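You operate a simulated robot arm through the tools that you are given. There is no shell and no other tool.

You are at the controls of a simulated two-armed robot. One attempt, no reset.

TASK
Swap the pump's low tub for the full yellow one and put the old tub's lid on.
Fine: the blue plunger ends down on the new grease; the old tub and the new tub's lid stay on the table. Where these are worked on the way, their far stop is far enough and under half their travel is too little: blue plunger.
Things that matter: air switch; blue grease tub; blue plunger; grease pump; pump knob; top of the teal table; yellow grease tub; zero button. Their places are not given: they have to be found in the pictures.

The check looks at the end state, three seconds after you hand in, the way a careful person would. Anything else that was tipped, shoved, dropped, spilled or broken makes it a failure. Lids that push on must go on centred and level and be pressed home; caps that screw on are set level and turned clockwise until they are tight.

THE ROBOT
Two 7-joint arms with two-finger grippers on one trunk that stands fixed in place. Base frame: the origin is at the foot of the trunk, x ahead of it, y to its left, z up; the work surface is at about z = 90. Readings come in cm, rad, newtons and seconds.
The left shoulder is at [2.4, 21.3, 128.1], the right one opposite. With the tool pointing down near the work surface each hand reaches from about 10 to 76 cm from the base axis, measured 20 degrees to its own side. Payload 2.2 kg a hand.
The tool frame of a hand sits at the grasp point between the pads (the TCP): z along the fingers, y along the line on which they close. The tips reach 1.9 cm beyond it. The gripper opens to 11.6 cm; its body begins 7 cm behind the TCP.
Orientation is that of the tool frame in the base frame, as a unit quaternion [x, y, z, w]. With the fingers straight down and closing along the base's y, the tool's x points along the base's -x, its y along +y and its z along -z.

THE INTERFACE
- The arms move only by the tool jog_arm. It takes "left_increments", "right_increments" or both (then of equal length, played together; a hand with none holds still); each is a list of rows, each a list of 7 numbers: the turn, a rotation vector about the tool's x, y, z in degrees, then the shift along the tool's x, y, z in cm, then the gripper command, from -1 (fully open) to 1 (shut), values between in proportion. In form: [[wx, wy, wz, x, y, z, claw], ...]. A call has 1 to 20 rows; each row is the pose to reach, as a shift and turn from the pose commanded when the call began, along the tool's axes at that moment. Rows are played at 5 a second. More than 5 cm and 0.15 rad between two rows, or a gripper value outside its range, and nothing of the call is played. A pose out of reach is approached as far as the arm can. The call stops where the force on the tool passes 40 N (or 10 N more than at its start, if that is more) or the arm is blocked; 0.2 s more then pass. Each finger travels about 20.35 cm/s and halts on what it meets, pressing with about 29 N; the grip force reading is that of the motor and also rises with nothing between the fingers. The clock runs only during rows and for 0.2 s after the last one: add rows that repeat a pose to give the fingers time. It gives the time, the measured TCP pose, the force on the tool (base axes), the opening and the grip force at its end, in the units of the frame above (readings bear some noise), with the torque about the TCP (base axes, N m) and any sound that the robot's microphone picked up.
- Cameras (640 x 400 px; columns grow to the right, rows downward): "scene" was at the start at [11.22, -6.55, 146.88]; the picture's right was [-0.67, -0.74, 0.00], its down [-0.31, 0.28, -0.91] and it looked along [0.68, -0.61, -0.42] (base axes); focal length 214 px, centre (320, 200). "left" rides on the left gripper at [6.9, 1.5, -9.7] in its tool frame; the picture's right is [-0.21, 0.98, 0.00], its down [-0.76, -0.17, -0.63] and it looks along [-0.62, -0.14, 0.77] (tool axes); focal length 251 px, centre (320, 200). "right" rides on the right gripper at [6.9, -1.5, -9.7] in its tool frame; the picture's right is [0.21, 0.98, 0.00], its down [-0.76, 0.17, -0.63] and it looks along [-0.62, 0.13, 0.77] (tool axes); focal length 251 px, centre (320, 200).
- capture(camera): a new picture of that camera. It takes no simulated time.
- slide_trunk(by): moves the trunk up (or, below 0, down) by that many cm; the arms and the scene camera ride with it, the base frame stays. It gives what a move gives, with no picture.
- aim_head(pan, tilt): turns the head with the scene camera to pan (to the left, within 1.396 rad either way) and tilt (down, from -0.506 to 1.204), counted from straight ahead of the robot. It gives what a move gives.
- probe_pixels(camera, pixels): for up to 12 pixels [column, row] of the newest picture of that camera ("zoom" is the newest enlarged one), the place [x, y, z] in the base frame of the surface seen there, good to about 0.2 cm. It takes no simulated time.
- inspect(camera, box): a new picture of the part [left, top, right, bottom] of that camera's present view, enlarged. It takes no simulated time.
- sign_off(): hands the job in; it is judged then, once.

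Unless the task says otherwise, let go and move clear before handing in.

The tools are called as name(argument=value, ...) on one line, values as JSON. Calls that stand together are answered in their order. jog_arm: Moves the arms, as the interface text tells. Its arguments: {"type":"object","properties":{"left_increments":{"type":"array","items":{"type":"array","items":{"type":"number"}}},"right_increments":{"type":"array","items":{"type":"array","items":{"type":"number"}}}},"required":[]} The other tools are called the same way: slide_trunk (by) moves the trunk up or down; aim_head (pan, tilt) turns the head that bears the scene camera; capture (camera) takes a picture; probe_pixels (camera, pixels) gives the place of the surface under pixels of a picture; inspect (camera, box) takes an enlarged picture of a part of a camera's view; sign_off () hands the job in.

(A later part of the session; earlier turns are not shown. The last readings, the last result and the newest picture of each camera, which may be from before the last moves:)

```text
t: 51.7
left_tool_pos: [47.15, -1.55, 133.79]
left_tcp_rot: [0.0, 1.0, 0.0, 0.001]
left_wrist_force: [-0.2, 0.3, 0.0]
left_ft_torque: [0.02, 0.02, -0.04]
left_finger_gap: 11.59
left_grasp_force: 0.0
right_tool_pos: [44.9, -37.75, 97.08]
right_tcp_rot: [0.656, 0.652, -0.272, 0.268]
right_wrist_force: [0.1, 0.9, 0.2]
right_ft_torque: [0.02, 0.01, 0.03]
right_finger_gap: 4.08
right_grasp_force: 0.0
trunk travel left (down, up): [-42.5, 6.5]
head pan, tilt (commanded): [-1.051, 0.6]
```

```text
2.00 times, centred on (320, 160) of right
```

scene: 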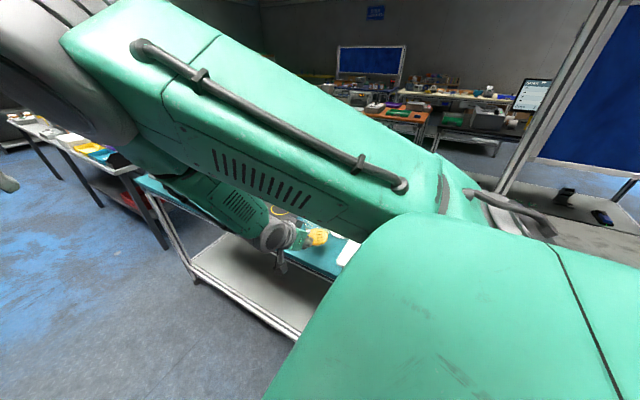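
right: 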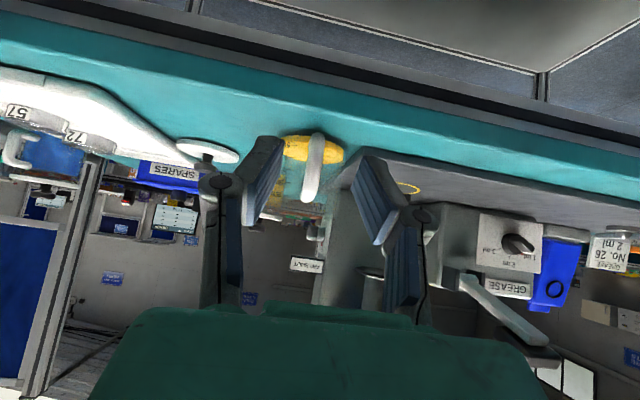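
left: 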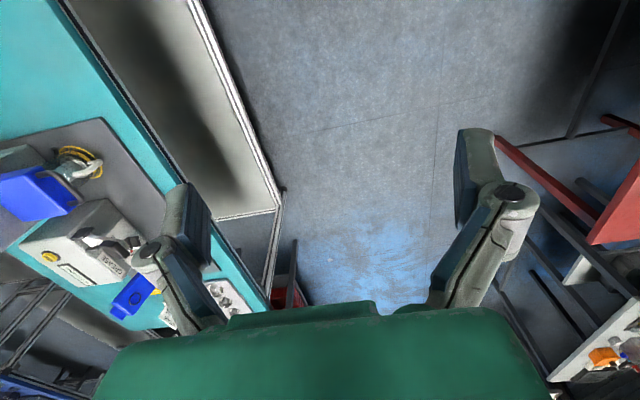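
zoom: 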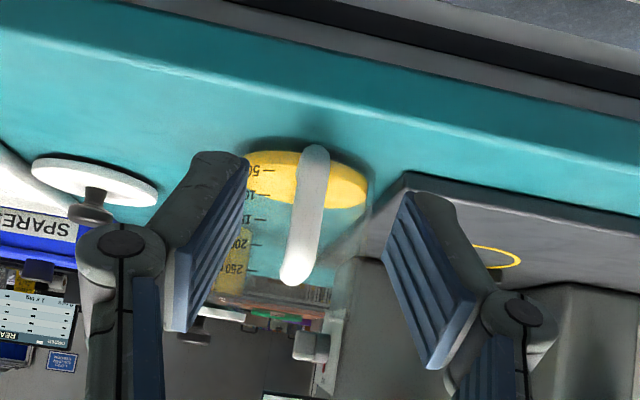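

The old tub stands freely on the teal top. Next I raise the hand, turn it fingers-down and go above the loose lid to measure it.

jog_arm(right_increments=[[0, 7.5, 0, -2.1, 0, -2.1, 0.3], [0, 15, 0, -4.2, 0, -4.2, 0.3], [0, 22.5, 0, -6.4, 0, -6.4, 0.3], [0, 30, 0, -8.5, 0, -8.5, 0.3], [0, 37.5, 0, -10.6, 0, -10.6, 0.3], [0, 45, 0, -12.7, 0, -12.7, 0.3], [0, 45, 0, -12.7, 0, -12.7, 0.3]])

jog_arm(right_increments=[[0, 0, 0, -3.2, -2, 0, 0.3], [0, 0, 0, -6.4, -4, 0, 0.3], [0, 0, 0, -9.6, -6, 0, 0.3], [0, 0, 0, -12.8, -8, 0, 0.3], [0, 0, 0, -16, -10, 0, 0.3], [0, 0, 0, -19, -12, 0, 0.3], [0, 0, 0, -19, -12, 0, 0.3]])

capture(camera="right")

```text
t: 53.3
left_tool_pos: [47.13, -1.55, 133.89]
left_tcp_rot: [0.002, 1.0, 0.0, 0.0]
left_wrist_force: [0.8, -0.2, -0.5]
left_ft_torque: [0.01, 0.04, -0.01]
left_finger_gap: 11.59
left_grasp_force: 0.1
right_tool_pos: [45.09, -37.6, 115.22]
right_tcp_rot: [0.707, 0.707, 0.001, 0.0]
right_wrist_force: [0.8, -0.3, -0.4]
right_ft_torque: [-0.05, 0.05, -0.01]
right_finger_gap: 4.05
right_grasp_force: 0.1
trunk travel left (down, up): [-42.5, 6.5]
head pan, tilt (commanded): [-1.051, 0.6]
```

```text
t: 54.9
left_tool_pos: [46.92, -1.58, 133.76]
left_tcp_rot: [0.0, 1.0, 0.0, 0.0]
left_wrist_force: [0.3, -0.9, 0.3]
left_ft_torque: [-0.02, -0.01, -0.01]
left_finger_gap: 11.58
left_grasp_force: 0.0
right_tool_pos: [33.05, -56.82, 115.01]
right_tcp_rot: [0.708, 0.707, 0.001, 0.001]
right_wrist_force: [0.7, -0.5, 0.0]
right_ft_torque: [-0.02, -0.06, -0.01]
right_finger_gap: 4.06
right_grasp_force: 0.0
trunk travel left (down, up): [-42.5, 6.5]
head pan, tilt (commanded): [-1.051, 0.6]
```

```text
taken
```

right: 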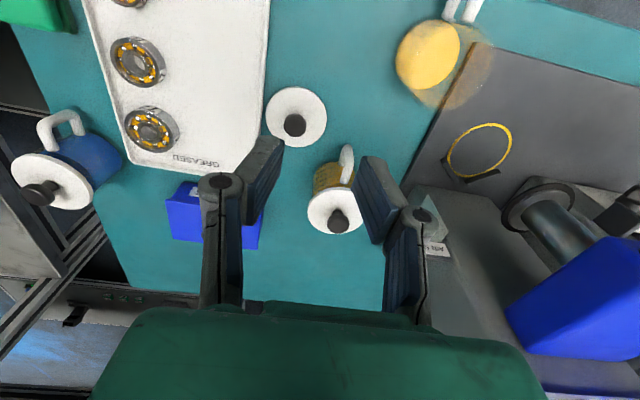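

From above I see the lid (296,117), old tub (440,60), yellow tub lid (335,210) and empty seat ring (480,150). I'll probe the lid, its knob and the tubs.

probe_pixels(camera="right", pixels=[[294, 126], [269, 117], [324, 117], [296, 91], [298, 144], [334, 222], [312, 211], [360, 211], [335, 191], [346, 155], [347, 175], [294, 120]])

probe_pixels(camera="right", pixels=[[448, 152], [511, 146], [478, 128], [470, 176], [500, 170], [428, 58], [400, 60], [458, 60], [430, 25], [450, 12], [470, 12], [260, 30]])

inspect(camera="right", box=[380, 0, 560, 210])

```text
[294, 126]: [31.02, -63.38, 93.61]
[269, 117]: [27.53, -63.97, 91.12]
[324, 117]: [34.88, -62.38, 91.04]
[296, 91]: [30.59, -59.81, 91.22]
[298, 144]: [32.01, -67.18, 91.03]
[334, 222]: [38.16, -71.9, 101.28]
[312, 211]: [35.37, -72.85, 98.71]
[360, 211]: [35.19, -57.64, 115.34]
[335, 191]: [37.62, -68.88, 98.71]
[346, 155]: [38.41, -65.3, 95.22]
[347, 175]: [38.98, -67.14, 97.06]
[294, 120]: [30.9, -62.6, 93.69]
```

```text
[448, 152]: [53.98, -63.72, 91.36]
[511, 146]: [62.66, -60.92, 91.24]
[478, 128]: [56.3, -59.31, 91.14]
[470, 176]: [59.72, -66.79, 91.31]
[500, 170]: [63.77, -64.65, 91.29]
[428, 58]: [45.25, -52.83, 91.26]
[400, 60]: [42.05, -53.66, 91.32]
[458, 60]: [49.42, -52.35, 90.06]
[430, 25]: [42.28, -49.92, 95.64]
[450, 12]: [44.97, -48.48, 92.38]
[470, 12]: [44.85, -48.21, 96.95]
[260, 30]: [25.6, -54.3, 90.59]
```

```text
1.90 times, centred on (470, 105) of right
```

zoom: 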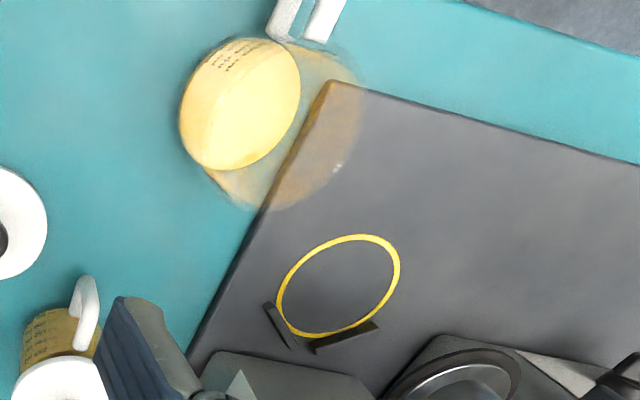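

The seat is a painted ring with two stop bars behind it, the tub having stood against them. The lid's knob is at about (31.1,−63.2), top z 93.7; I'll come down over it, stopping to check alignment.

jog_arm(right_increments=[[0, 0, 0, -3.2, -0.95, 2, 0.2], [0, 0, 0, -6.4, -1.9, 4, 0.2], [0, 0, 0, -6.4, -1.9, 8, 0.2], [0, 0, 0, -6.4, -1.9, 12, 0.2], [0, 0, 0, -6.4, -1.9, 16, 0.2], [0, 0, 0, -6.4, -1.9, 16, 0.2]])

capture(camera="right")

inspect(camera="right", box=[220, 120, 420, 260])

```text
t: 56.3
left_tool_pos: [46.91, -1.66, 133.85]
left_tcp_rot: [0.001, 1.0, 0.0, 0.001]
left_wrist_force: [0.0, 1.1, 0.3]
left_ft_torque: [-0.01, 0.01, 0.0]
left_finger_gap: 11.61
left_grasp_force: 0.1
right_tool_pos: [31.13, -63.16, 98.99]
right_tcp_rot: [0.707, 0.707, 0.001, 0.001]
right_wrist_force: [0.2, -0.6, -0.5]
right_ft_torque: [0.02, 0.01, 0.0]
right_finger_gap: 4.62
right_grasp_force: 0.1
trunk travel left (down, up): [-42.5, 6.5]
head pan, tilt (commanded): [-1.051, 0.6]
```

```text
taken
```

right: 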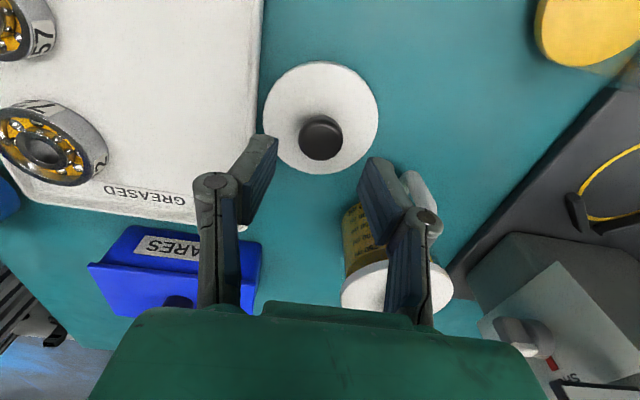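

```text
2.86 times, centred on (320, 190) of right
```

zoom: 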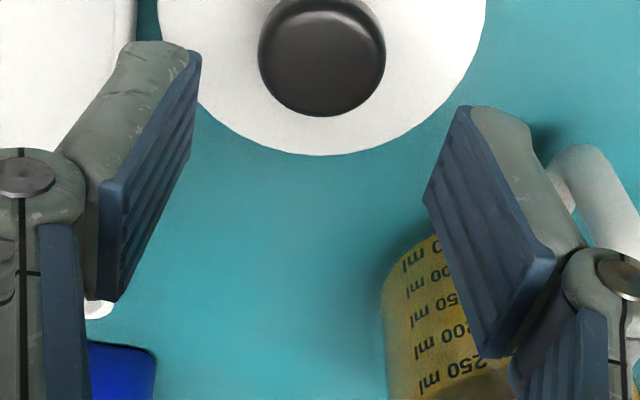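

The knob lines up with the approach line (expected pixel 320,135; knob at 320,138). I'll descend and close on it.

jog_arm(right_increments=[[0, 0, 0, 0, 0, 2, 0.2], [0, 0, 0, 0, 0, 4, 0.2], [0, 0, 0, 0, 0, 5.6, 0.2], [0, 0, 0, 0, 0, 5.6, 0.2]])

inspect(camera="right", box=[200, 80, 440, 280])

```text
t: 57.3
left_tool_pos: [47.12, -1.54, 133.92]
left_tcp_rot: [0.001, 1.0, 0.0, 0.001]
left_wrist_force: [0.3, -0.6, -0.7]
left_ft_torque: [-0.04, 0.01, 0.02]
left_finger_gap: 11.62
left_grasp_force: 0.1
right_tool_pos: [31.07, -63.03, 93.52]
right_tcp_rot: [0.707, 0.707, 0.0, 0.001]
right_wrist_force: [-0.2, 0.6, 0.0]
right_ft_torque: [-0.03, -0.01, -0.02]
right_finger_gap: 4.61
right_grasp_force: 0.1
trunk travel left (down, up): [-42.5, 6.5]
head pan, tilt (commanded): [-1.051, 0.6]
```

```text
2.00 times, centred on (320, 180) of right
```

zoom: 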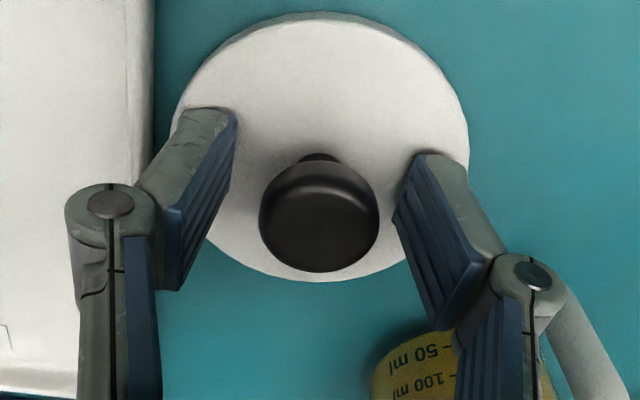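

The knob sits exactly between the pads. I'll close and lift slightly to test.

jog_arm(right_increments=[[0, 0, 0, 0, 0, 0, 0.5], [0, 0, 0, 0, 0, 0, 0.8], [0, 0, 0, 0, 0, 0, 1], [0, 0, 0, 0, 0, 0, 1]])

jog_arm(right_increments=[[0, 0, 0, 0, 0, -0.5, 1], [0, 0, 0, 0, 0, -1.5, 1], [0, 0, 0, 0, 0, -3, 1], [0, 0, 0, 0, 0, -3, 1]])

inspect(camera="right", box=[200, 80, 440, 280])

```text
t: 58.3
left_tool_pos: [47.0, -1.71, 134.05]
left_tcp_rot: [0.001, 1.0, -0.001, 0.002]
left_wrist_force: [-0.3, 0.7, 0.1]
left_ft_torque: [-0.02, -0.03, 0.02]
left_finger_gap: 11.6
left_grasp_force: 0.1
right_tool_pos: [31.12, -63.09, 93.6]
right_tcp_rot: [0.707, 0.707, 0.0, 0.0]
right_wrist_force: [0.2, 0.1, -0.1]
right_ft_torque: [0.01, -0.01, -0.01]
right_finger_gap: 2.37
right_grasp_force: 29.1
trunk travel left (down, up): [-42.5, 6.5]
head pan, tilt (commanded): [-1.051, 0.6]
```

```text
t: 59.3
left_tool_pos: [47.05, -1.53, 133.9]
left_tcp_rot: [0.001, 1.0, 0.0, 0.001]
left_wrist_force: [-0.2, 0.1, -0.6]
left_ft_torque: [-0.01, -0.01, 0.0]
left_finger_gap: 11.59
left_grasp_force: 0.0
right_tool_pos: [31.03, -63.13, 96.58]
right_tcp_rot: [0.707, 0.707, 0.001, 0.001]
right_wrist_force: [-0.2, 1.0, -0.5]
right_ft_torque: [0.0, 0.02, -0.01]
right_finger_gap: 2.37
right_grasp_force: 29.7
trunk travel left (down, up): [-42.5, 6.5]
head pan, tilt (commanded): [-1.051, 0.6]
```

```text
2.00 times, centred on (320, 180) of right
```

zoom: 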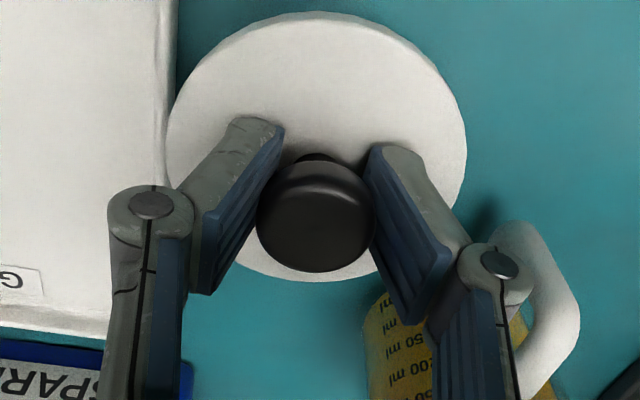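

The lid came up level with the hand (gap 2.37 cm on the knob). I'll raise it and view the old tub from the side to fix its centre before placing.

jog_arm(right_increments=[[0, 0, 0, 0, 0, -4, 1], [0, 0, 0, 0, 0, -8, 1], [0, 0, 0, 2, 0, -11.5, 1], [0, 0, 0, 5, 0.5, -14, 1], [0, 0, 0, 8, 1, -15.4, 1], [0, 0, 0, 10, 1, -15.4, 1], [0, 0, 0, 10, 1, -15.4, 1]])

capture(camera="right")

inspect(camera="right", box=[380, 20, 540, 140])

```text
t: 60.9
left_tool_pos: [47.02, -1.59, 133.84]
left_tcp_rot: [0.001, 1.0, -0.001, 0.0]
left_wrist_force: [0.2, 0.5, -0.9]
left_ft_torque: [-0.04, 0.03, 0.02]
left_finger_gap: 11.58
left_grasp_force: 0.0
right_tool_pos: [32.13, -53.18, 111.86]
right_tcp_rot: [0.707, 0.707, 0.002, 0.0]
right_wrist_force: [0.7, 0.1, -0.2]
right_ft_torque: [0.01, 0.01, -0.01]
right_finger_gap: 2.34
right_grasp_force: 29.1
trunk travel left (down, up): [-42.5, 6.5]
head pan, tilt (commanded): [-1.051, 0.6]
```

```text
taken
```

right: 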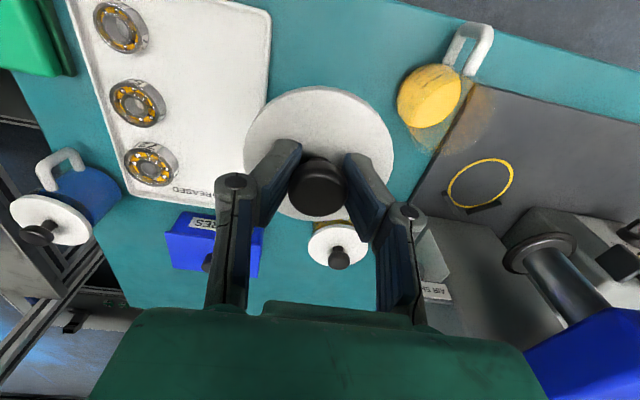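

```text
3.33 times, centred on (460, 80) of right
```

zoom: 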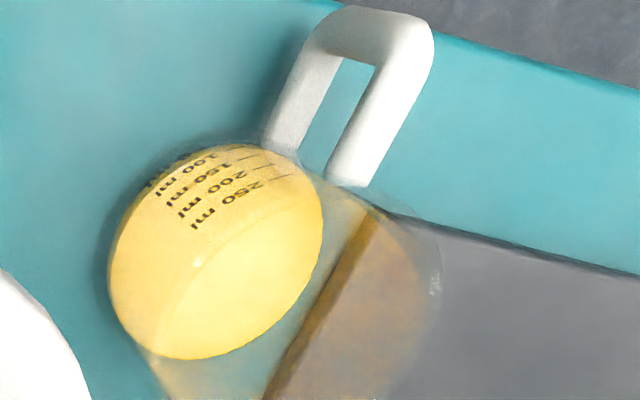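

I'll probe the grease boundary, rim and handle in this enlarged view to get the old tub's centre.

probe_pixels(camera="zoom", pixels=[[112, 265], [318, 215], [235, 200], [190, 354], [150, 330], [290, 300], [215, 260], [410, 40], [330, 30], [435, 285], [360, 180], [280, 150]])

probe_pixels(camera="right", pixels=[[318, 200], [318, 185], [260, 110], [390, 140], [320, 92], [285, 205], [350, 215], [250, 140]])

```text
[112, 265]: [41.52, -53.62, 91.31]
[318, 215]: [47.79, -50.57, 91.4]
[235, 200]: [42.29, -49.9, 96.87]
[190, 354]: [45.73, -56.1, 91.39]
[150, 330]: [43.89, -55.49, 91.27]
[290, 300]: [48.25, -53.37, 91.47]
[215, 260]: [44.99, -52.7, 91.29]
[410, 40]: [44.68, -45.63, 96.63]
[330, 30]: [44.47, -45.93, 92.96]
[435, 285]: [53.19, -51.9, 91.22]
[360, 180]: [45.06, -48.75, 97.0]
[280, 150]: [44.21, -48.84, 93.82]
```

```text
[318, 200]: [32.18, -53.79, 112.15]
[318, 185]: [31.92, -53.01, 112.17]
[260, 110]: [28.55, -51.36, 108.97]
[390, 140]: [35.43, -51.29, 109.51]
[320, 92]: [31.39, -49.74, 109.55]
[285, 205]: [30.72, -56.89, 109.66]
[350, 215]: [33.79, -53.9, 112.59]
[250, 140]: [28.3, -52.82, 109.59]
```

Grease boundary fits a circle centred near (44.95,−52.7). Now I'll fix where the lid's centre lies relative to the hand.

inspect(camera="right", box=[220, 70, 420, 230])

probe_pixels(camera="zoom", pixels=[[85, 190], [95, 130], [140, 85], [200, 58], [260, 48], [320, 60], [380, 90], [425, 140], [445, 200], [430, 260], [190, 365], [400, 310]])

```text
2.50 times, centred on (320, 150) of right
```

zoom: 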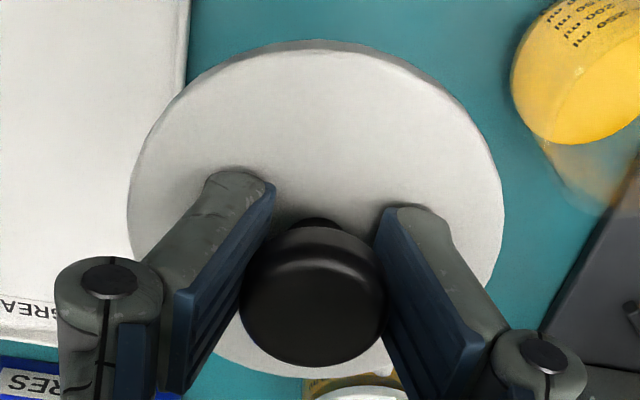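

```text
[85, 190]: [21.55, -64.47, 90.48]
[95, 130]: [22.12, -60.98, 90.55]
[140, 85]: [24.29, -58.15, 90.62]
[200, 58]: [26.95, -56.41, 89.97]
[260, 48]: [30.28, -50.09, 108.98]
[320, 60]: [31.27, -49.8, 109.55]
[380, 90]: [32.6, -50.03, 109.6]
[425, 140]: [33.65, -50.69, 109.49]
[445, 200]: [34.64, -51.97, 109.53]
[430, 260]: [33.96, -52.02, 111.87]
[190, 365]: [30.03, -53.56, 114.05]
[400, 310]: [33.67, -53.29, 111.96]
```

I'll probe just inside the lid's visible rim.

probe_pixels(camera="zoom", pixels=[[133, 215], [140, 175], [165, 125], [210, 80], [300, 54], [380, 62], [440, 95], [480, 145], [498, 200], [495, 240], [240, 368], [485, 275]])

```text
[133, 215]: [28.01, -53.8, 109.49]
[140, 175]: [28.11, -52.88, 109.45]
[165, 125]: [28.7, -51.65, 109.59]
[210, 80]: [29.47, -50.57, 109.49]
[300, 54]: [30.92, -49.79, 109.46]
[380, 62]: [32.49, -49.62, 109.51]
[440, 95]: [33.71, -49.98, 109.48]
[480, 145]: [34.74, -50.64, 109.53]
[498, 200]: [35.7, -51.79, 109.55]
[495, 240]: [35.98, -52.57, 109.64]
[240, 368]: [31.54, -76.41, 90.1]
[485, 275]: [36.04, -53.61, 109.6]
```

Lid centre ≈ (32.05,−53.6) while the TCP is (32.1,−53.1). I'll refine the old tub's centre with more boundary points.

inspect(camera="right", box=[385, 50, 485, 140])

probe_pixels(camera="zoom", pixels=[[75, 190], [85, 240], [120, 290], [170, 318], [230, 310], [280, 285], [330, 230], [365, 170], [380, 120], [370, 80], [330, 40], [180, 70]])

```text
4.44 times, centred on (435, 95) of right
```

zoom: 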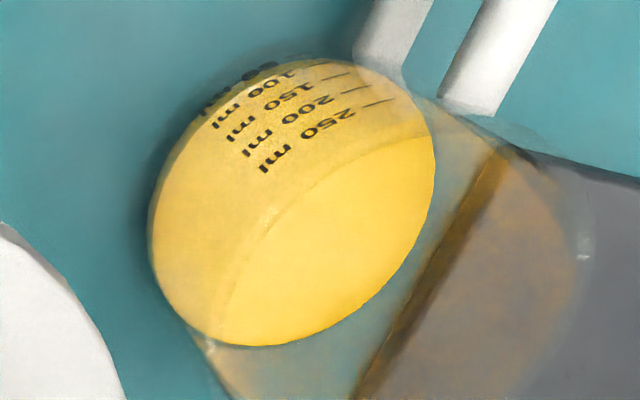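

```text
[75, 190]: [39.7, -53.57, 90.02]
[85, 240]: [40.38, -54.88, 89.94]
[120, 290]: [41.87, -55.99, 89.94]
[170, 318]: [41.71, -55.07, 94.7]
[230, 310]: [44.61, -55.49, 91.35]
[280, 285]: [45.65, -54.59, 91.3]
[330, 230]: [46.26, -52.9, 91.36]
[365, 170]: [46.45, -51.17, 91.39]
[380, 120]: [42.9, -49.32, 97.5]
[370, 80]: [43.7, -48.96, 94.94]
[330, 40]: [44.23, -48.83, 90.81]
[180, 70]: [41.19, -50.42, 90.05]
```

probe_pixels(camera="zoom", pixels=[[156, 250], [165, 285], [195, 322], [250, 342], [300, 332], [345, 305], [390, 255], [415, 215], [428, 175], [430, 140], [165, 180], [200, 125]])

```text
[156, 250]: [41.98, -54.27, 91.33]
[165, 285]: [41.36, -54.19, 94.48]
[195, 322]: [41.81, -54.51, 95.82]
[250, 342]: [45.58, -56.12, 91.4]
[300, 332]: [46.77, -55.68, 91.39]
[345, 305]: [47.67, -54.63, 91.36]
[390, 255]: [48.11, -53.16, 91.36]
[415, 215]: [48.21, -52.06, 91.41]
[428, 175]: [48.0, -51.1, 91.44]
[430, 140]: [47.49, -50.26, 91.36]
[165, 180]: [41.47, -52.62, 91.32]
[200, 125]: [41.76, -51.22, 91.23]
```

Old tub centre comes out at about (44.88,−52.65). I'll carry the lid over it, staying about 1.5 cm above the rim, and check alignment.

jog_arm(right_increments=[[0, 0, 0, 0.2, 2.5, 0, 1], [0, 0, 0, 0.4, 5.5, 0, 1], [0, 0, 0, 0.6, 8.5, 0, 1], [0, 0, 0, 0.8, 11, 0, 1], [0, 0, 0, 0.95, 12.83, 0, 1], [0, 0, 0, 0.95, 12.83, 3, 1], [0, 0, 0, 0.95, 12.83, 6, 1], [0, 0, 0, 0.95, 12.83, 8.6, 1], [0, 0, 0, 0.95, 12.83, 8.6, 1]])

capture(camera="right")

inspect(camera="right", box=[200, 60, 440, 240])

```text
t: 62.9
left_tool_pos: [46.94, -1.53, 133.94]
left_tcp_rot: [0.0, 1.0, 0.0, 0.001]
left_wrist_force: [-0.5, 0.6, -0.2]
left_ft_torque: [0.01, -0.01, 0.02]
left_finger_gap: 11.58
left_grasp_force: 0.1
right_tool_pos: [44.93, -52.14, 103.38]
right_tcp_rot: [0.708, 0.706, 0.0, 0.0]
right_wrist_force: [0.7, -0.8, 0.0]
right_ft_torque: [-0.01, -0.03, -0.04]
right_finger_gap: 2.29
right_grasp_force: 28.8
trunk travel left (down, up): [-42.5, 6.5]
head pan, tilt (commanded): [-1.051, 0.6]
```

```text
taken
```

right: 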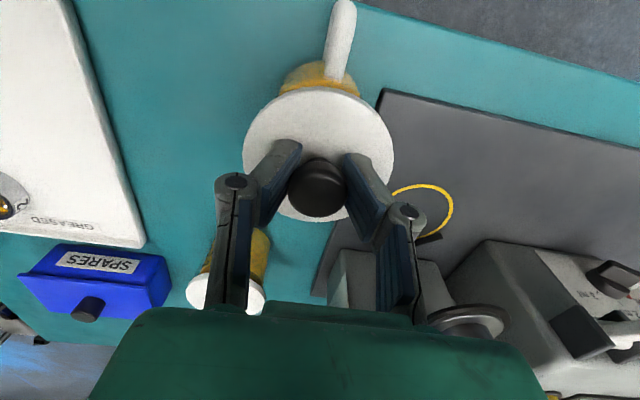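

```text
2.22 times, centred on (320, 150) of right
```

zoom: 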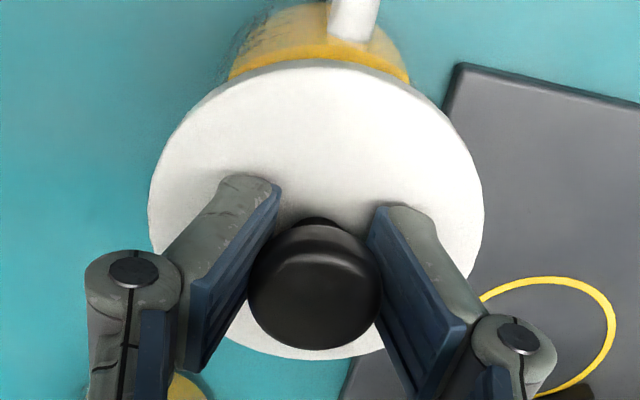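

The lid appears over the tub, handle side showing at (325,45). I'll lower gently, reading the force.

jog_arm(right_increments=[[0, 0, 0, 0, 0, 0.7, 1], [0, 0, 0, 0, 0, 1.3, 1], [0, 0, 0, 0, 0, 1.3, 1]])

inspect(camera="right", box=[220, 40, 420, 190])

probe_pixels(camera="zoom", pixels=[[320, 150], [320, 110], [250, 120], [400, 130], [345, 80], [330, 60], [180, 200], [470, 220], [310, 130], [280, 100]])

```text
t: 63.7
left_tool_pos: [46.92, -1.58, 133.99]
left_tcp_rot: [0.001, 1.0, 0.0, 0.001]
left_wrist_force: [0.4, 0.5, -1.3]
left_ft_torque: [0.0, -0.01, 0.0]
left_finger_gap: 11.59
left_grasp_force: 0.1
right_tool_pos: [44.95, -52.16, 101.97]
right_tcp_rot: [0.708, 0.707, 0.002, 0.0]
right_wrist_force: [0.5, -0.1, 0.1]
right_ft_torque: [-0.01, -0.02, 0.0]
right_finger_gap: 2.32
right_grasp_force: 28.8
trunk travel left (down, up): [-42.5, 6.5]
head pan, tilt (commanded): [-1.051, 0.6]
```

```text
2.67 times, centred on (320, 115) of right
```

zoom: 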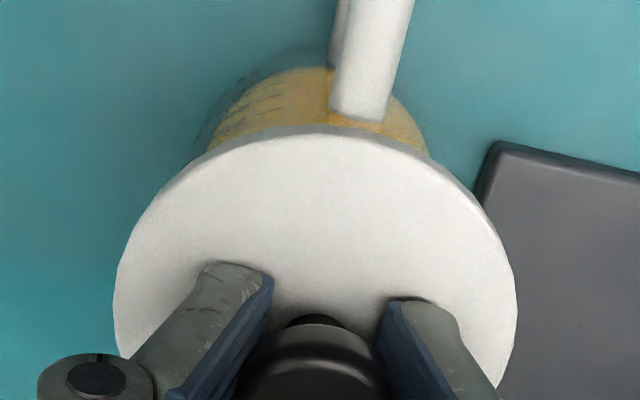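

```text
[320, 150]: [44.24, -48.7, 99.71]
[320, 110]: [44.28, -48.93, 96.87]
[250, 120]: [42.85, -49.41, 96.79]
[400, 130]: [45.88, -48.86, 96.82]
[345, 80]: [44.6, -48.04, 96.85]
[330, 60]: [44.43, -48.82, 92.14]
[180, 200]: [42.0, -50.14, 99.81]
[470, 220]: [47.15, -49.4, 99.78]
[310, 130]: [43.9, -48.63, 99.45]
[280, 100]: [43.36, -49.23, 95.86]
```

Tub front wall reads y≈−48.93, lid front edge ≈ −48.63. I'll probe the lid's edge and the tub's wall more fully to compare centres.

probe_pixels(camera="zoom", pixels=[[119, 290], [133, 240], [163, 197], [207, 160], [262, 140], [320, 134], [380, 141], [440, 168], [480, 205], [503, 250], [512, 300], [508, 330]])

probe_pixels(camera="zoom", pixels=[[225, 138], [215, 135], [240, 110], [270, 85], [300, 110], [420, 140], [410, 120], [390, 115], [285, 120], [260, 125]])

```text
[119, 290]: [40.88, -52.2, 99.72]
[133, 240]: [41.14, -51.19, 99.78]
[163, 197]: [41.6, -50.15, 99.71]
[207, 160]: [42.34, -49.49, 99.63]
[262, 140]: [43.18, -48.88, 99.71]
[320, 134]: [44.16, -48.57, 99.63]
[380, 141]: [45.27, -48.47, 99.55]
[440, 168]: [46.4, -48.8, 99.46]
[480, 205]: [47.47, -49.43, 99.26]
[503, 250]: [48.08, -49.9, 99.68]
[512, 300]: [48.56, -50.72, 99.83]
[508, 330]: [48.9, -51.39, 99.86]
```

```text
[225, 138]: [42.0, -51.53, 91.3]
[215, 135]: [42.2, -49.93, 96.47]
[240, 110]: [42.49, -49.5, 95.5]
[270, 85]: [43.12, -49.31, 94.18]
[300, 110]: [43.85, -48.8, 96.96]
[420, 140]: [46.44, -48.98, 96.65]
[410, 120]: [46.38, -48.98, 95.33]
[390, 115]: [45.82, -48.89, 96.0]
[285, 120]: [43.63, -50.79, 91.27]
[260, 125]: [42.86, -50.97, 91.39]
```

Fits give lid centre (44.95,−52.5) and tub centre ≈ (44.93,−52.67), so I'll shift 0.15 cm back and lower in small steps.

jog_arm(right_increments=[[0, 0, 0, -0.15, 0, 0, 1], [0, 0, 0, -0.15, 0, 0.25, 1], [0, 0, 0, -0.15, 0, 0.25, 1]])

jog_arm(right_increments=[[0, 0, 0, 0, 0, 0.1, 1], [0, 0, 0, 0, 0, 0.2, 1], [0, 0, 0, 0, 0, 0.2, 1]])

```text
t: 64.5
left_tool_pos: [47.03, -1.58, 133.81]
left_tcp_rot: [0.0, 1.0, 0.0, 0.001]
left_wrist_force: [0.1, 0.4, -0.1]
left_ft_torque: [-0.01, 0.01, 0.03]
left_finger_gap: 11.61
left_grasp_force: 0.1
right_tool_pos: [44.99, -52.19, 101.82]
right_tcp_rot: [0.707, 0.707, 0.001, 0.0]
right_wrist_force: [-0.2, 0.1, -1.0]
right_ft_torque: [0.01, 0.03, 0.0]
right_finger_gap: 2.3
right_grasp_force: 29.1
trunk travel left (down, up): [-42.5, 6.5]
head pan, tilt (commanded): [-1.051, 0.6]
```

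```text
t: 65.3
left_tool_pos: [46.92, -1.58, 133.9]
left_tcp_rot: [0.0, 1.0, 0.0, 0.001]
left_wrist_force: [-0.1, -0.5, 0.2]
left_ft_torque: [0.0, 0.01, 0.01]
left_finger_gap: 11.6
left_grasp_force: 0.0
right_tool_pos: [45.05, -52.22, 101.58]
right_tcp_rot: [0.707, 0.707, 0.001, 0.001]
right_wrist_force: [-0.3, -0.2, -0.2]
right_ft_torque: [0.03, -0.03, 0.01]
right_finger_gap: 2.3
right_grasp_force: 29.4
trunk travel left (down, up): [-42.5, 6.5]
head pan, tilt (commanded): [-1.051, 0.6]
```

No contact yet at z 101.6. I'll keep lowering.

jog_arm(right_increments=[[0, 0, 0, 0, 0, 0.1, 1], [0, 0, 0, 0, 0, 0.2, 1], [0, 0, 0, 0, 0, 0.2, 1]])

jog_arm(right_increments=[[0, 0, 0, 0, 0, 0.1, 1], [0, 0, 0, 0, 0, 0.15, 1], [0, 0, 0, 0, 0, 0.15, 1]])

```text
t: 66.1
left_tool_pos: [46.96, -1.57, 133.85]
left_tcp_rot: [0.0, 1.0, -0.001, 0.001]
left_wrist_force: [0.6, -1.6, 0.3]
left_ft_torque: [-0.02, 0.01, -0.01]
left_finger_gap: 11.64
left_grasp_force: 0.0
right_tool_pos: [44.98, -52.3, 101.4]
right_tcp_rot: [0.707, 0.708, 0.001, 0.0]
right_wrist_force: [-0.1, 0.2, 0.6]
right_ft_torque: [0.0, -0.06, 0.02]
right_finger_gap: 2.28
right_grasp_force: 29.2
trunk travel left (down, up): [-42.5, 6.5]
head pan, tilt (commanded): [-1.051, 0.6]
```

```text
t: 66.9
left_tool_pos: [46.97, -1.7, 133.89]
left_tcp_rot: [0.001, 1.0, 0.0, 0.001]
left_wrist_force: [0.0, 0.3, -0.3]
left_ft_torque: [0.0, -0.01, -0.01]
left_finger_gap: 11.59
left_grasp_force: 0.1
right_tool_pos: [44.94, -52.3, 101.27]
right_tcp_rot: [0.707, 0.707, 0.001, 0.001]
right_wrist_force: [0.5, 0.4, -1.1]
right_ft_torque: [0.01, 0.01, -0.02]
right_finger_gap: 2.28
right_grasp_force: 29.1
trunk travel left (down, up): [-42.5, 6.5]
head pan, tilt (commanded): [-1.051, 0.6]
```

Still free at z 101.27. Continuing down in small steps.

jog_arm(right_increments=[[0, 0, 0, 0, 0, 0.1, 1], [0, 0, 0, 0, 0, 0.15, 1], [0, 0, 0, 0, 0, 0.15, 1]])

jog_arm(right_increments=[[0, 0, 0, 0, 0, 0.1, 1], [0, 0, 0, 0, 0, 0.15, 1], [0, 0, 0, 0, 0, 0.15, 1]])

inspect(camera="right", box=[220, 40, 420, 190])

```text
t: 67.7
left_tool_pos: [47.06, -1.55, 133.87]
left_tcp_rot: [0.001, 1.0, 0.001, 0.001]
left_wrist_force: [-0.8, 0.3, 0.0]
left_ft_torque: [0.01, 0.02, 0.0]
left_finger_gap: 11.61
left_grasp_force: 0.0
right_tool_pos: [44.93, -52.27, 101.16]
right_tcp_rot: [0.707, 0.707, 0.001, 0.0]
right_wrist_force: [-0.7, -0.5, -1.7]
right_ft_torque: [0.03, 0.0, 0.03]
right_finger_gap: 2.26
right_grasp_force: 29.1
trunk travel left (down, up): [-42.5, 6.5]
head pan, tilt (commanded): [-1.051, 0.6]
```

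```text
t: 68.5
left_tool_pos: [46.94, -1.55, 133.8]
left_tcp_rot: [0.001, 1.0, 0.0, 0.002]
left_wrist_force: [-0.1, 0.1, -0.7]
left_ft_torque: [-0.03, 0.01, -0.01]
left_finger_gap: 11.59
left_grasp_force: 0.0
right_tool_pos: [45.07, -52.3, 100.94]
right_tcp_rot: [0.707, 0.708, 0.0, 0.001]
right_wrist_force: [-0.1, 0.3, -0.6]
right_ft_torque: [0.01, -0.02, -0.02]
right_finger_gap: 2.25
right_grasp_force: 28.9
trunk travel left (down, up): [-42.5, 6.5]
head pan, tilt (commanded): [-1.051, 0.6]
```

```text
2.67 times, centred on (320, 115) of right
```

zoom: 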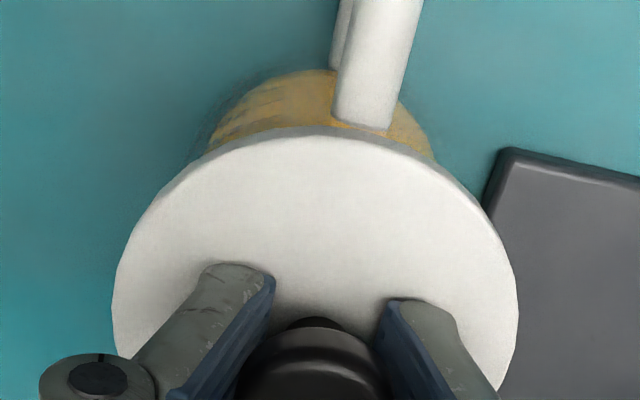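

jog_arm(right_increments=[[0, 0, 0, 0, 0, 0.1, 1], [0, 0, 0, 0, 0, 0.2, 1], [0, 0, 0, 0, 0, 0.2, 1]])

probe_pixels(camera="zoom", pixels=[[320, 160], [250, 180], [400, 180], [160, 280], [480, 300], [300, 250]])

```text
t: 69.3
left_tool_pos: [46.88, -1.6, 133.96]
left_tcp_rot: [-0.001, 1.0, 0.0, 0.001]
left_wrist_force: [-0.7, -0.1, 0.1]
left_ft_torque: [0.02, 0.0, 0.01]
left_finger_gap: 11.59
left_grasp_force: 0.0
right_tool_pos: [45.06, -52.24, 100.83]
right_tcp_rot: [0.707, 0.707, 0.001, 0.001]
right_wrist_force: [3.1, -2.5, 12.0]
right_ft_torque: [-0.04, 0.01, 0.01]
right_finger_gap: 2.22
right_grasp_force: 29.1
trunk travel left (down, up): [-42.5, 6.5]
head pan, tilt (commanded): [-1.051, 0.6]
heard: snap
```

```text
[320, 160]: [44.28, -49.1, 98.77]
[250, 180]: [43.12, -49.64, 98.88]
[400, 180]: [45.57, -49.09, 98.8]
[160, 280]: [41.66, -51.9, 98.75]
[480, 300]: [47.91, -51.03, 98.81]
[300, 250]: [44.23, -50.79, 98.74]
```

A snap was heard at 12 N: the lid has gone on. I'll press slightly more to be sure it's home.

jog_arm(right_increments=[[0, 0, 0, 0, 0, 0.1, 1], [0, 0, 0, 0, 0, 0.15, 1], [0, 0, 0, 0, 0, 0.15, 1]])

inspect(camera="right", box=[220, 40, 420, 190])

probe_pixels(camera="zoom", pixels=[[320, 160], [250, 180], [400, 180], [160, 280], [480, 300], [300, 250]])

```text
t: 70.1
left_tool_pos: [47.0, -1.45, 133.94]
left_tcp_rot: [0.0, 1.0, 0.0, 0.002]
left_wrist_force: [0.5, 0.6, 0.2]
left_ft_torque: [0.02, -0.02, 0.02]
left_finger_gap: 11.57
left_grasp_force: 0.1
right_tool_pos: [45.04, -52.27, 100.78]
right_tcp_rot: [0.707, 0.707, 0.0, 0.002]
right_wrist_force: [7.0, -5.3, 24.4]
right_ft_torque: [-0.18, -0.05, 0.06]
right_finger_gap: 2.2
right_grasp_force: 28.9
trunk travel left (down, up): [-42.5, 6.5]
head pan, tilt (commanded): [-1.051, 0.6]
```

```text
2.67 times, centred on (320, 115) of right
```

zoom: 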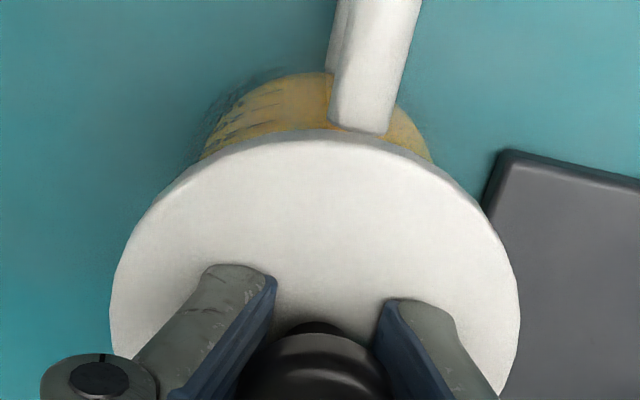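

```text
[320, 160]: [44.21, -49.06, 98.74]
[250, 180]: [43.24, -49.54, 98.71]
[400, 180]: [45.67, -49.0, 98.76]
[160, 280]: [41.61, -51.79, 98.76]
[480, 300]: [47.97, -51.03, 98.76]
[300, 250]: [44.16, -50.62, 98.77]
```

The lid is level at z 98.75 all round and resists 24 N without moving, so it's home. I'll ease off, open and rise.

jog_arm(right_increments=[[0, 0, 0, 0, 0, -0.15, 1], [0, 0, 0, 0, 0, -0.3, 1], [0, 0, 0, 0, 0, -0.3, 0.6], [0, 0, 0, 0, 0, -0.3, 0.2], [0, 0, 0, 0, 0, -0.3, 0.2], [0, 0, 0, 0, 0, -2, 0.2], [0, 0, 0, 0, 0, -5, 0.2], [0, 0, 0, 0, 0, -9, 0.2], [0, 0, 0, 0, 0, -9, 0.2]])

capture(camera="right")

```text
t: 72.1
left_tool_pos: [47.01, -1.56, 133.85]
left_tcp_rot: [-0.001, 1.0, 0.0, 0.0]
left_wrist_force: [-0.9, -1.1, 0.0]
left_ft_torque: [-0.04, 0.03, -0.01]
left_finger_gap: 11.6
left_grasp_force: 0.0
right_tool_pos: [45.09, -52.29, 109.54]
right_tcp_rot: [0.707, 0.707, 0.0, 0.0]
right_wrist_force: [0.0, 0.3, -0.5]
right_ft_torque: [-0.01, -0.01, 0.02]
right_finger_gap: 4.63
right_grasp_force: 0.0
trunk travel left (down, up): [-42.5, 6.5]
head pan, tilt (commanded): [-1.051, 0.6]
```

```text
taken
```

right: 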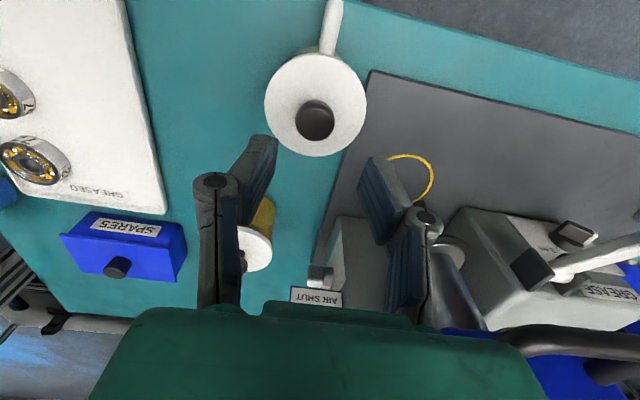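

The old tub now wears its lid. Next I move above the yellow tub's lid knob near (38.9,−71.6).

jog_arm(right_increments=[[0, 0, 0, -3, -1.2, 0, 0.2], [0, 0, 0, -6.5, -2.4, 0, 0.2], [0, 0, 0, -10, -3.6, 0, 0.2], [0, 0, 0, -13.5, -4.8, 0, 0.2], [0, 0, 0, -16.8, -6, 0, 0.2], [0, 0, 0, -19.2, -6.2, 0, 0.2], [0, 0, 0, -19.2, -6.2, 0, 0.2]])

capture(camera="right")

inspect(camera="right", box=[220, 60, 420, 220])

```text
t: 73.7
left_tool_pos: [47.05, -1.59, 133.86]
left_tcp_rot: [0.001, 1.0, 0.0, 0.001]
left_wrist_force: [-0.1, -0.3, -0.3]
left_ft_torque: [-0.04, -0.01, -0.01]
left_finger_gap: 11.61
left_grasp_force: 0.1
right_tool_pos: [38.68, -71.48, 109.64]
right_tcp_rot: [0.707, 0.707, 0.001, 0.001]
right_wrist_force: [0.6, 0.2, 0.1]
right_ft_torque: [0.01, 0.0, -0.02]
right_finger_gap: 4.66
right_grasp_force: 0.0
trunk travel left (down, up): [-42.5, 6.5]
head pan, tilt (commanded): [-1.051, 0.6]
```

```text
taken
```

right: 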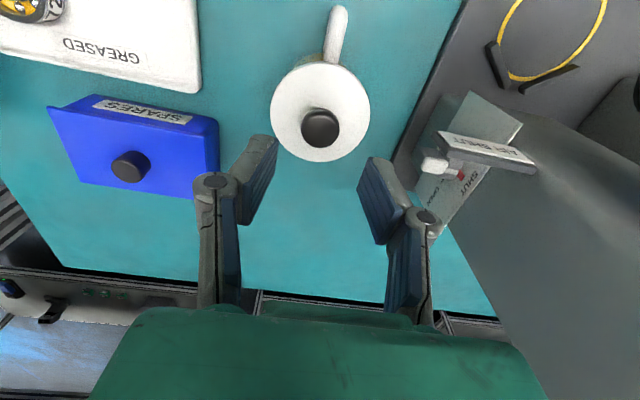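

```text
2.50 times, centred on (320, 140) of right
```

zoom: 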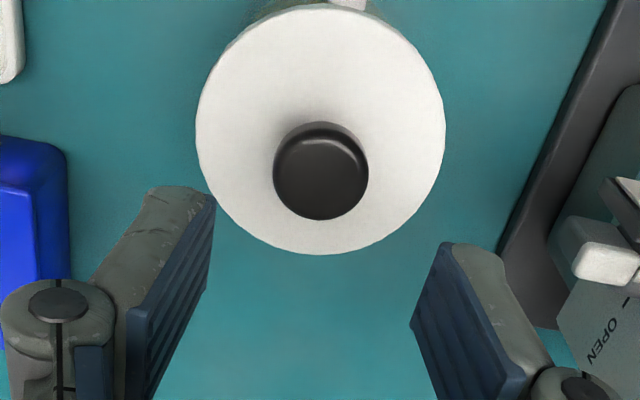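

The lever points to SHUT (leave it). The knob looks about 0.6 cm further back than the hand; I'll probe it.

probe_pixels(camera="zoom", pixels=[[320, 175], [280, 180], [362, 180], [320, 140], [320, 212], [200, 130], [440, 130], [320, 12], [320, 250], [230, 210], [420, 200], [390, 30]])

```text
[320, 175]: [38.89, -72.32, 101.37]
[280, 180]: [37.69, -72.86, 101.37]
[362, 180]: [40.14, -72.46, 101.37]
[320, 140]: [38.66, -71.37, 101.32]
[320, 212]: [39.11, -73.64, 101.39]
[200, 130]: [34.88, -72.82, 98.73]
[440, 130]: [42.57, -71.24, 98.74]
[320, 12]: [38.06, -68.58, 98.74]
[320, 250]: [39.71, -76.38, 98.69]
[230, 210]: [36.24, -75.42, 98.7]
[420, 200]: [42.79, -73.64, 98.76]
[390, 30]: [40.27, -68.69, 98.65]
```

Lid and knob centre at (38.9,−72.45). I'll correct and come down over the knob, then close.

jog_arm(right_increments=[[0, 0, 0, -0.95, 0.12, 0, 0.2], [0, 0, 0, -0.95, 0.12, 3, 0.2], [0, 0, 0, -0.95, 0.12, 6, 0.2], [0, 0, 0, -0.95, 0.12, 8.45, 0.2], [0, 0, 0, -0.95, 0.12, 8.45, 0.2]])

inspect(camera="right", box=[200, 80, 440, 280])

```text
t: 74.9
left_tool_pos: [47.0, -1.48, 133.94]
left_tcp_rot: [0.001, 1.0, 0.001, 0.001]
left_wrist_force: [-0.1, 0.0, -0.2]
left_ft_torque: [0.02, -0.01, -0.01]
left_finger_gap: 11.59
left_grasp_force: 0.0
right_tool_pos: [38.91, -72.43, 101.16]
right_tcp_rot: [0.707, 0.707, 0.001, 0.001]
right_wrist_force: [1.1, 0.2, -0.2]
right_ft_torque: [0.0, 0.0, -0.01]
right_finger_gap: 4.66
right_grasp_force: 0.0
trunk travel left (down, up): [-42.5, 6.5]
head pan, tilt (commanded): [-1.051, 0.6]
```

```text
2.00 times, centred on (320, 180) of right
```

zoom: 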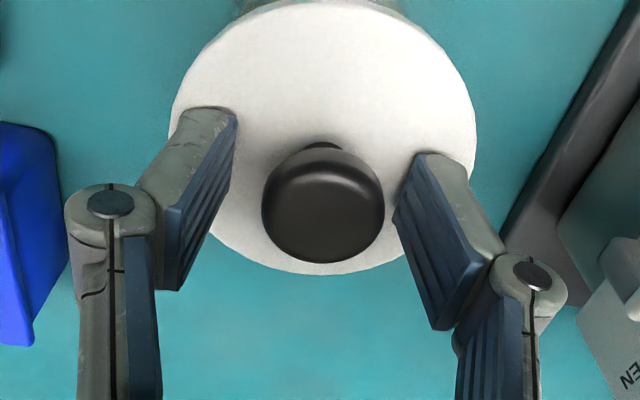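

The knob is centred between the pads. I'll close and begin pulling up in tiny steps, watching the force.

jog_arm(right_increments=[[0, 0, 0, 0, 0, 0, 0.5], [0, 0, 0, 0, 0, 0, 0.8], [0, 0, 0, 0, 0, 0, 1], [0, 0, 0, 0, 0, 0, 1]])

jog_arm(right_increments=[[0, 0, 0, 0, 0, -0.1, 1], [0, 0, 0, 0, 0, -0.2, 1], [0, 0, 0, 0, 0, -0.2, 1]])

inspect(camera="right", box=[200, 40, 440, 240])

```text
t: 75.9
left_tool_pos: [47.03, -1.57, 133.77]
left_tcp_rot: [0.001, 1.0, 0.0, 0.002]
left_wrist_force: [-0.3, 0.3, -0.3]
left_ft_torque: [0.01, 0.01, 0.01]
left_finger_gap: 11.6
left_grasp_force: 0.0
right_tool_pos: [38.91, -72.36, 101.03]
right_tcp_rot: [0.708, 0.707, 0.001, 0.0]
right_wrist_force: [0.8, 0.0, 0.5]
right_ft_torque: [-0.02, -0.02, 0.0]
right_finger_gap: 2.31
right_grasp_force: 28.9
trunk travel left (down, up): [-42.5, 6.5]
head pan, tilt (commanded): [-1.051, 0.6]
heard: snap
```

```text
t: 76.7
left_tool_pos: [47.02, -1.57, 133.74]
left_tcp_rot: [0.001, 1.0, 0.0, 0.0]
left_wrist_force: [0.3, 0.7, 0.1]
left_ft_torque: [0.04, -0.03, -0.03]
left_finger_gap: 11.62
left_grasp_force: 0.1
right_tool_pos: [38.81, -72.63, 101.31]
right_tcp_rot: [0.707, 0.707, 0.001, 0.002]
right_wrist_force: [0.1, 0.2, -1.2]
right_ft_torque: [0.01, 0.0, -0.05]
right_finger_gap: 2.31
right_grasp_force: 29.2
trunk travel left (down, up): [-42.5, 6.5]
head pan, tilt (commanded): [-1.051, 0.6]
```

```text
2.00 times, centred on (320, 140) of right
```

zoom: 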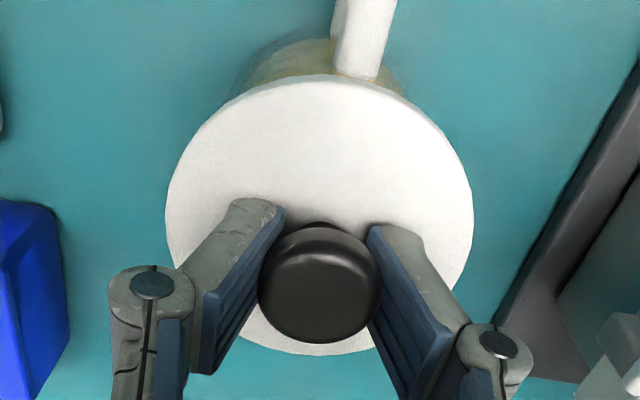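

A snap was heard as the grip closed — likely the lid releasing. I'll lift further and check whether the tub stays on the table.

jog_arm(right_increments=[[0, 0, 0, 0, 0, -0.2, 1], [0, 0, 0, 0, 0, -0.5, 1], [0, 0, 0, 0, 0, -0.5, 1]])

inspect(camera="right", box=[220, 20, 420, 170])

probe_pixels(camera="zoom", pixels=[[375, 60], [360, 100], [350, 130], [320, 160], [250, 130], [290, 110], [420, 150], [320, 250]])

```text
t: 77.5
left_tool_pos: [47.03, -1.64, 133.83]
left_tcp_rot: [-0.001, 1.0, -0.001, 0.001]
left_wrist_force: [0.6, 0.8, 0.2]
left_ft_torque: [0.0, -0.01, 0.02]
left_finger_gap: 11.59
left_grasp_force: 0.1
right_tool_pos: [38.96, -72.33, 101.85]
right_tcp_rot: [0.708, 0.707, 0.001, 0.0]
right_wrist_force: [0.0, -0.4, 0.0]
right_ft_torque: [0.02, -0.02, 0.0]
right_finger_gap: 2.29
right_grasp_force: 28.6
trunk travel left (down, up): [-42.5, 6.5]
head pan, tilt (commanded): [-1.051, 0.6]
```

```text
2.67 times, centred on (320, 95) of right
```

zoom: 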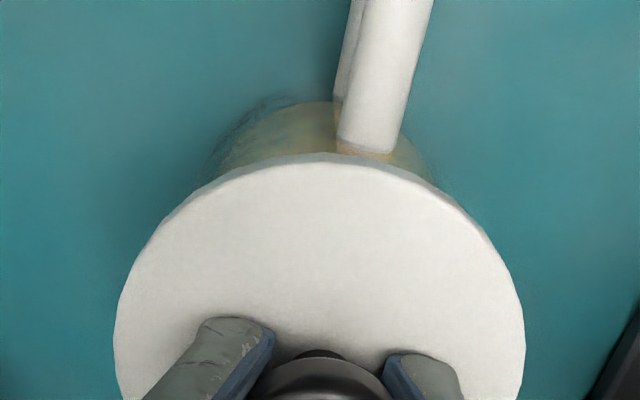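

```text
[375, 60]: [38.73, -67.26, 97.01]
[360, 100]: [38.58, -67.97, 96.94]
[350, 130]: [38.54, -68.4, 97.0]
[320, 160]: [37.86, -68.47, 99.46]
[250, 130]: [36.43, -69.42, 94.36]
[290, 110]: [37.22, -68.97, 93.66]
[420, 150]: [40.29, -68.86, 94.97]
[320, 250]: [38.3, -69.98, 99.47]
```

The lid came off cleanly (lid top 99.5, tub handle top still 97.0). I'll raise it clear and carry it to the empty table spot near (30.8,−59).

jog_arm(right_increments=[[0, 0, 0, 0, 0, -1.5, 1], [0, 0, 0, 0, 0, -4, 1], [0, 0, 0, 0, 0, -6, 1], [0, 0, 0, 2.5, -1.5, -6, 1], [0, 0, 0, 5, -3, -6, 1], [0, 0, 0, 8, -5, -6, 1], [0, 0, 0, 11, -7, -6, 1], [0, 0, 0, 13.4, -8.1, -6, 1], [0, 0, 0, 13.4, -8.1, -6, 1]])

capture(camera="right")

```text
t: 79.5
left_tool_pos: [46.94, -1.55, 133.93]
left_tcp_rot: [0.0, 1.0, 0.0, 0.001]
left_wrist_force: [0.7, -0.3, 0.2]
left_ft_torque: [-0.02, -0.01, -0.02]
left_finger_gap: 11.58
left_grasp_force: 0.0
right_tool_pos: [30.82, -59.03, 107.8]
right_tcp_rot: [0.707, 0.708, 0.001, 0.001]
right_wrist_force: [-0.4, 0.0, 0.0]
right_ft_torque: [0.05, 0.01, -0.03]
right_finger_gap: 2.28
right_grasp_force: 29.3
trunk travel left (down, up): [-42.5, 6.5]
head pan, tilt (commanded): [-1.051, 0.6]
```

```text
taken
```

right: 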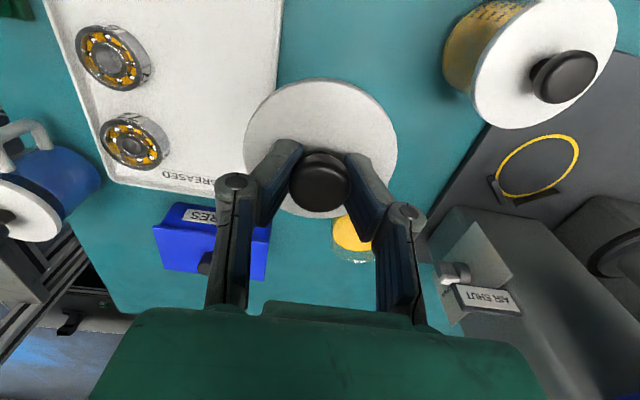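

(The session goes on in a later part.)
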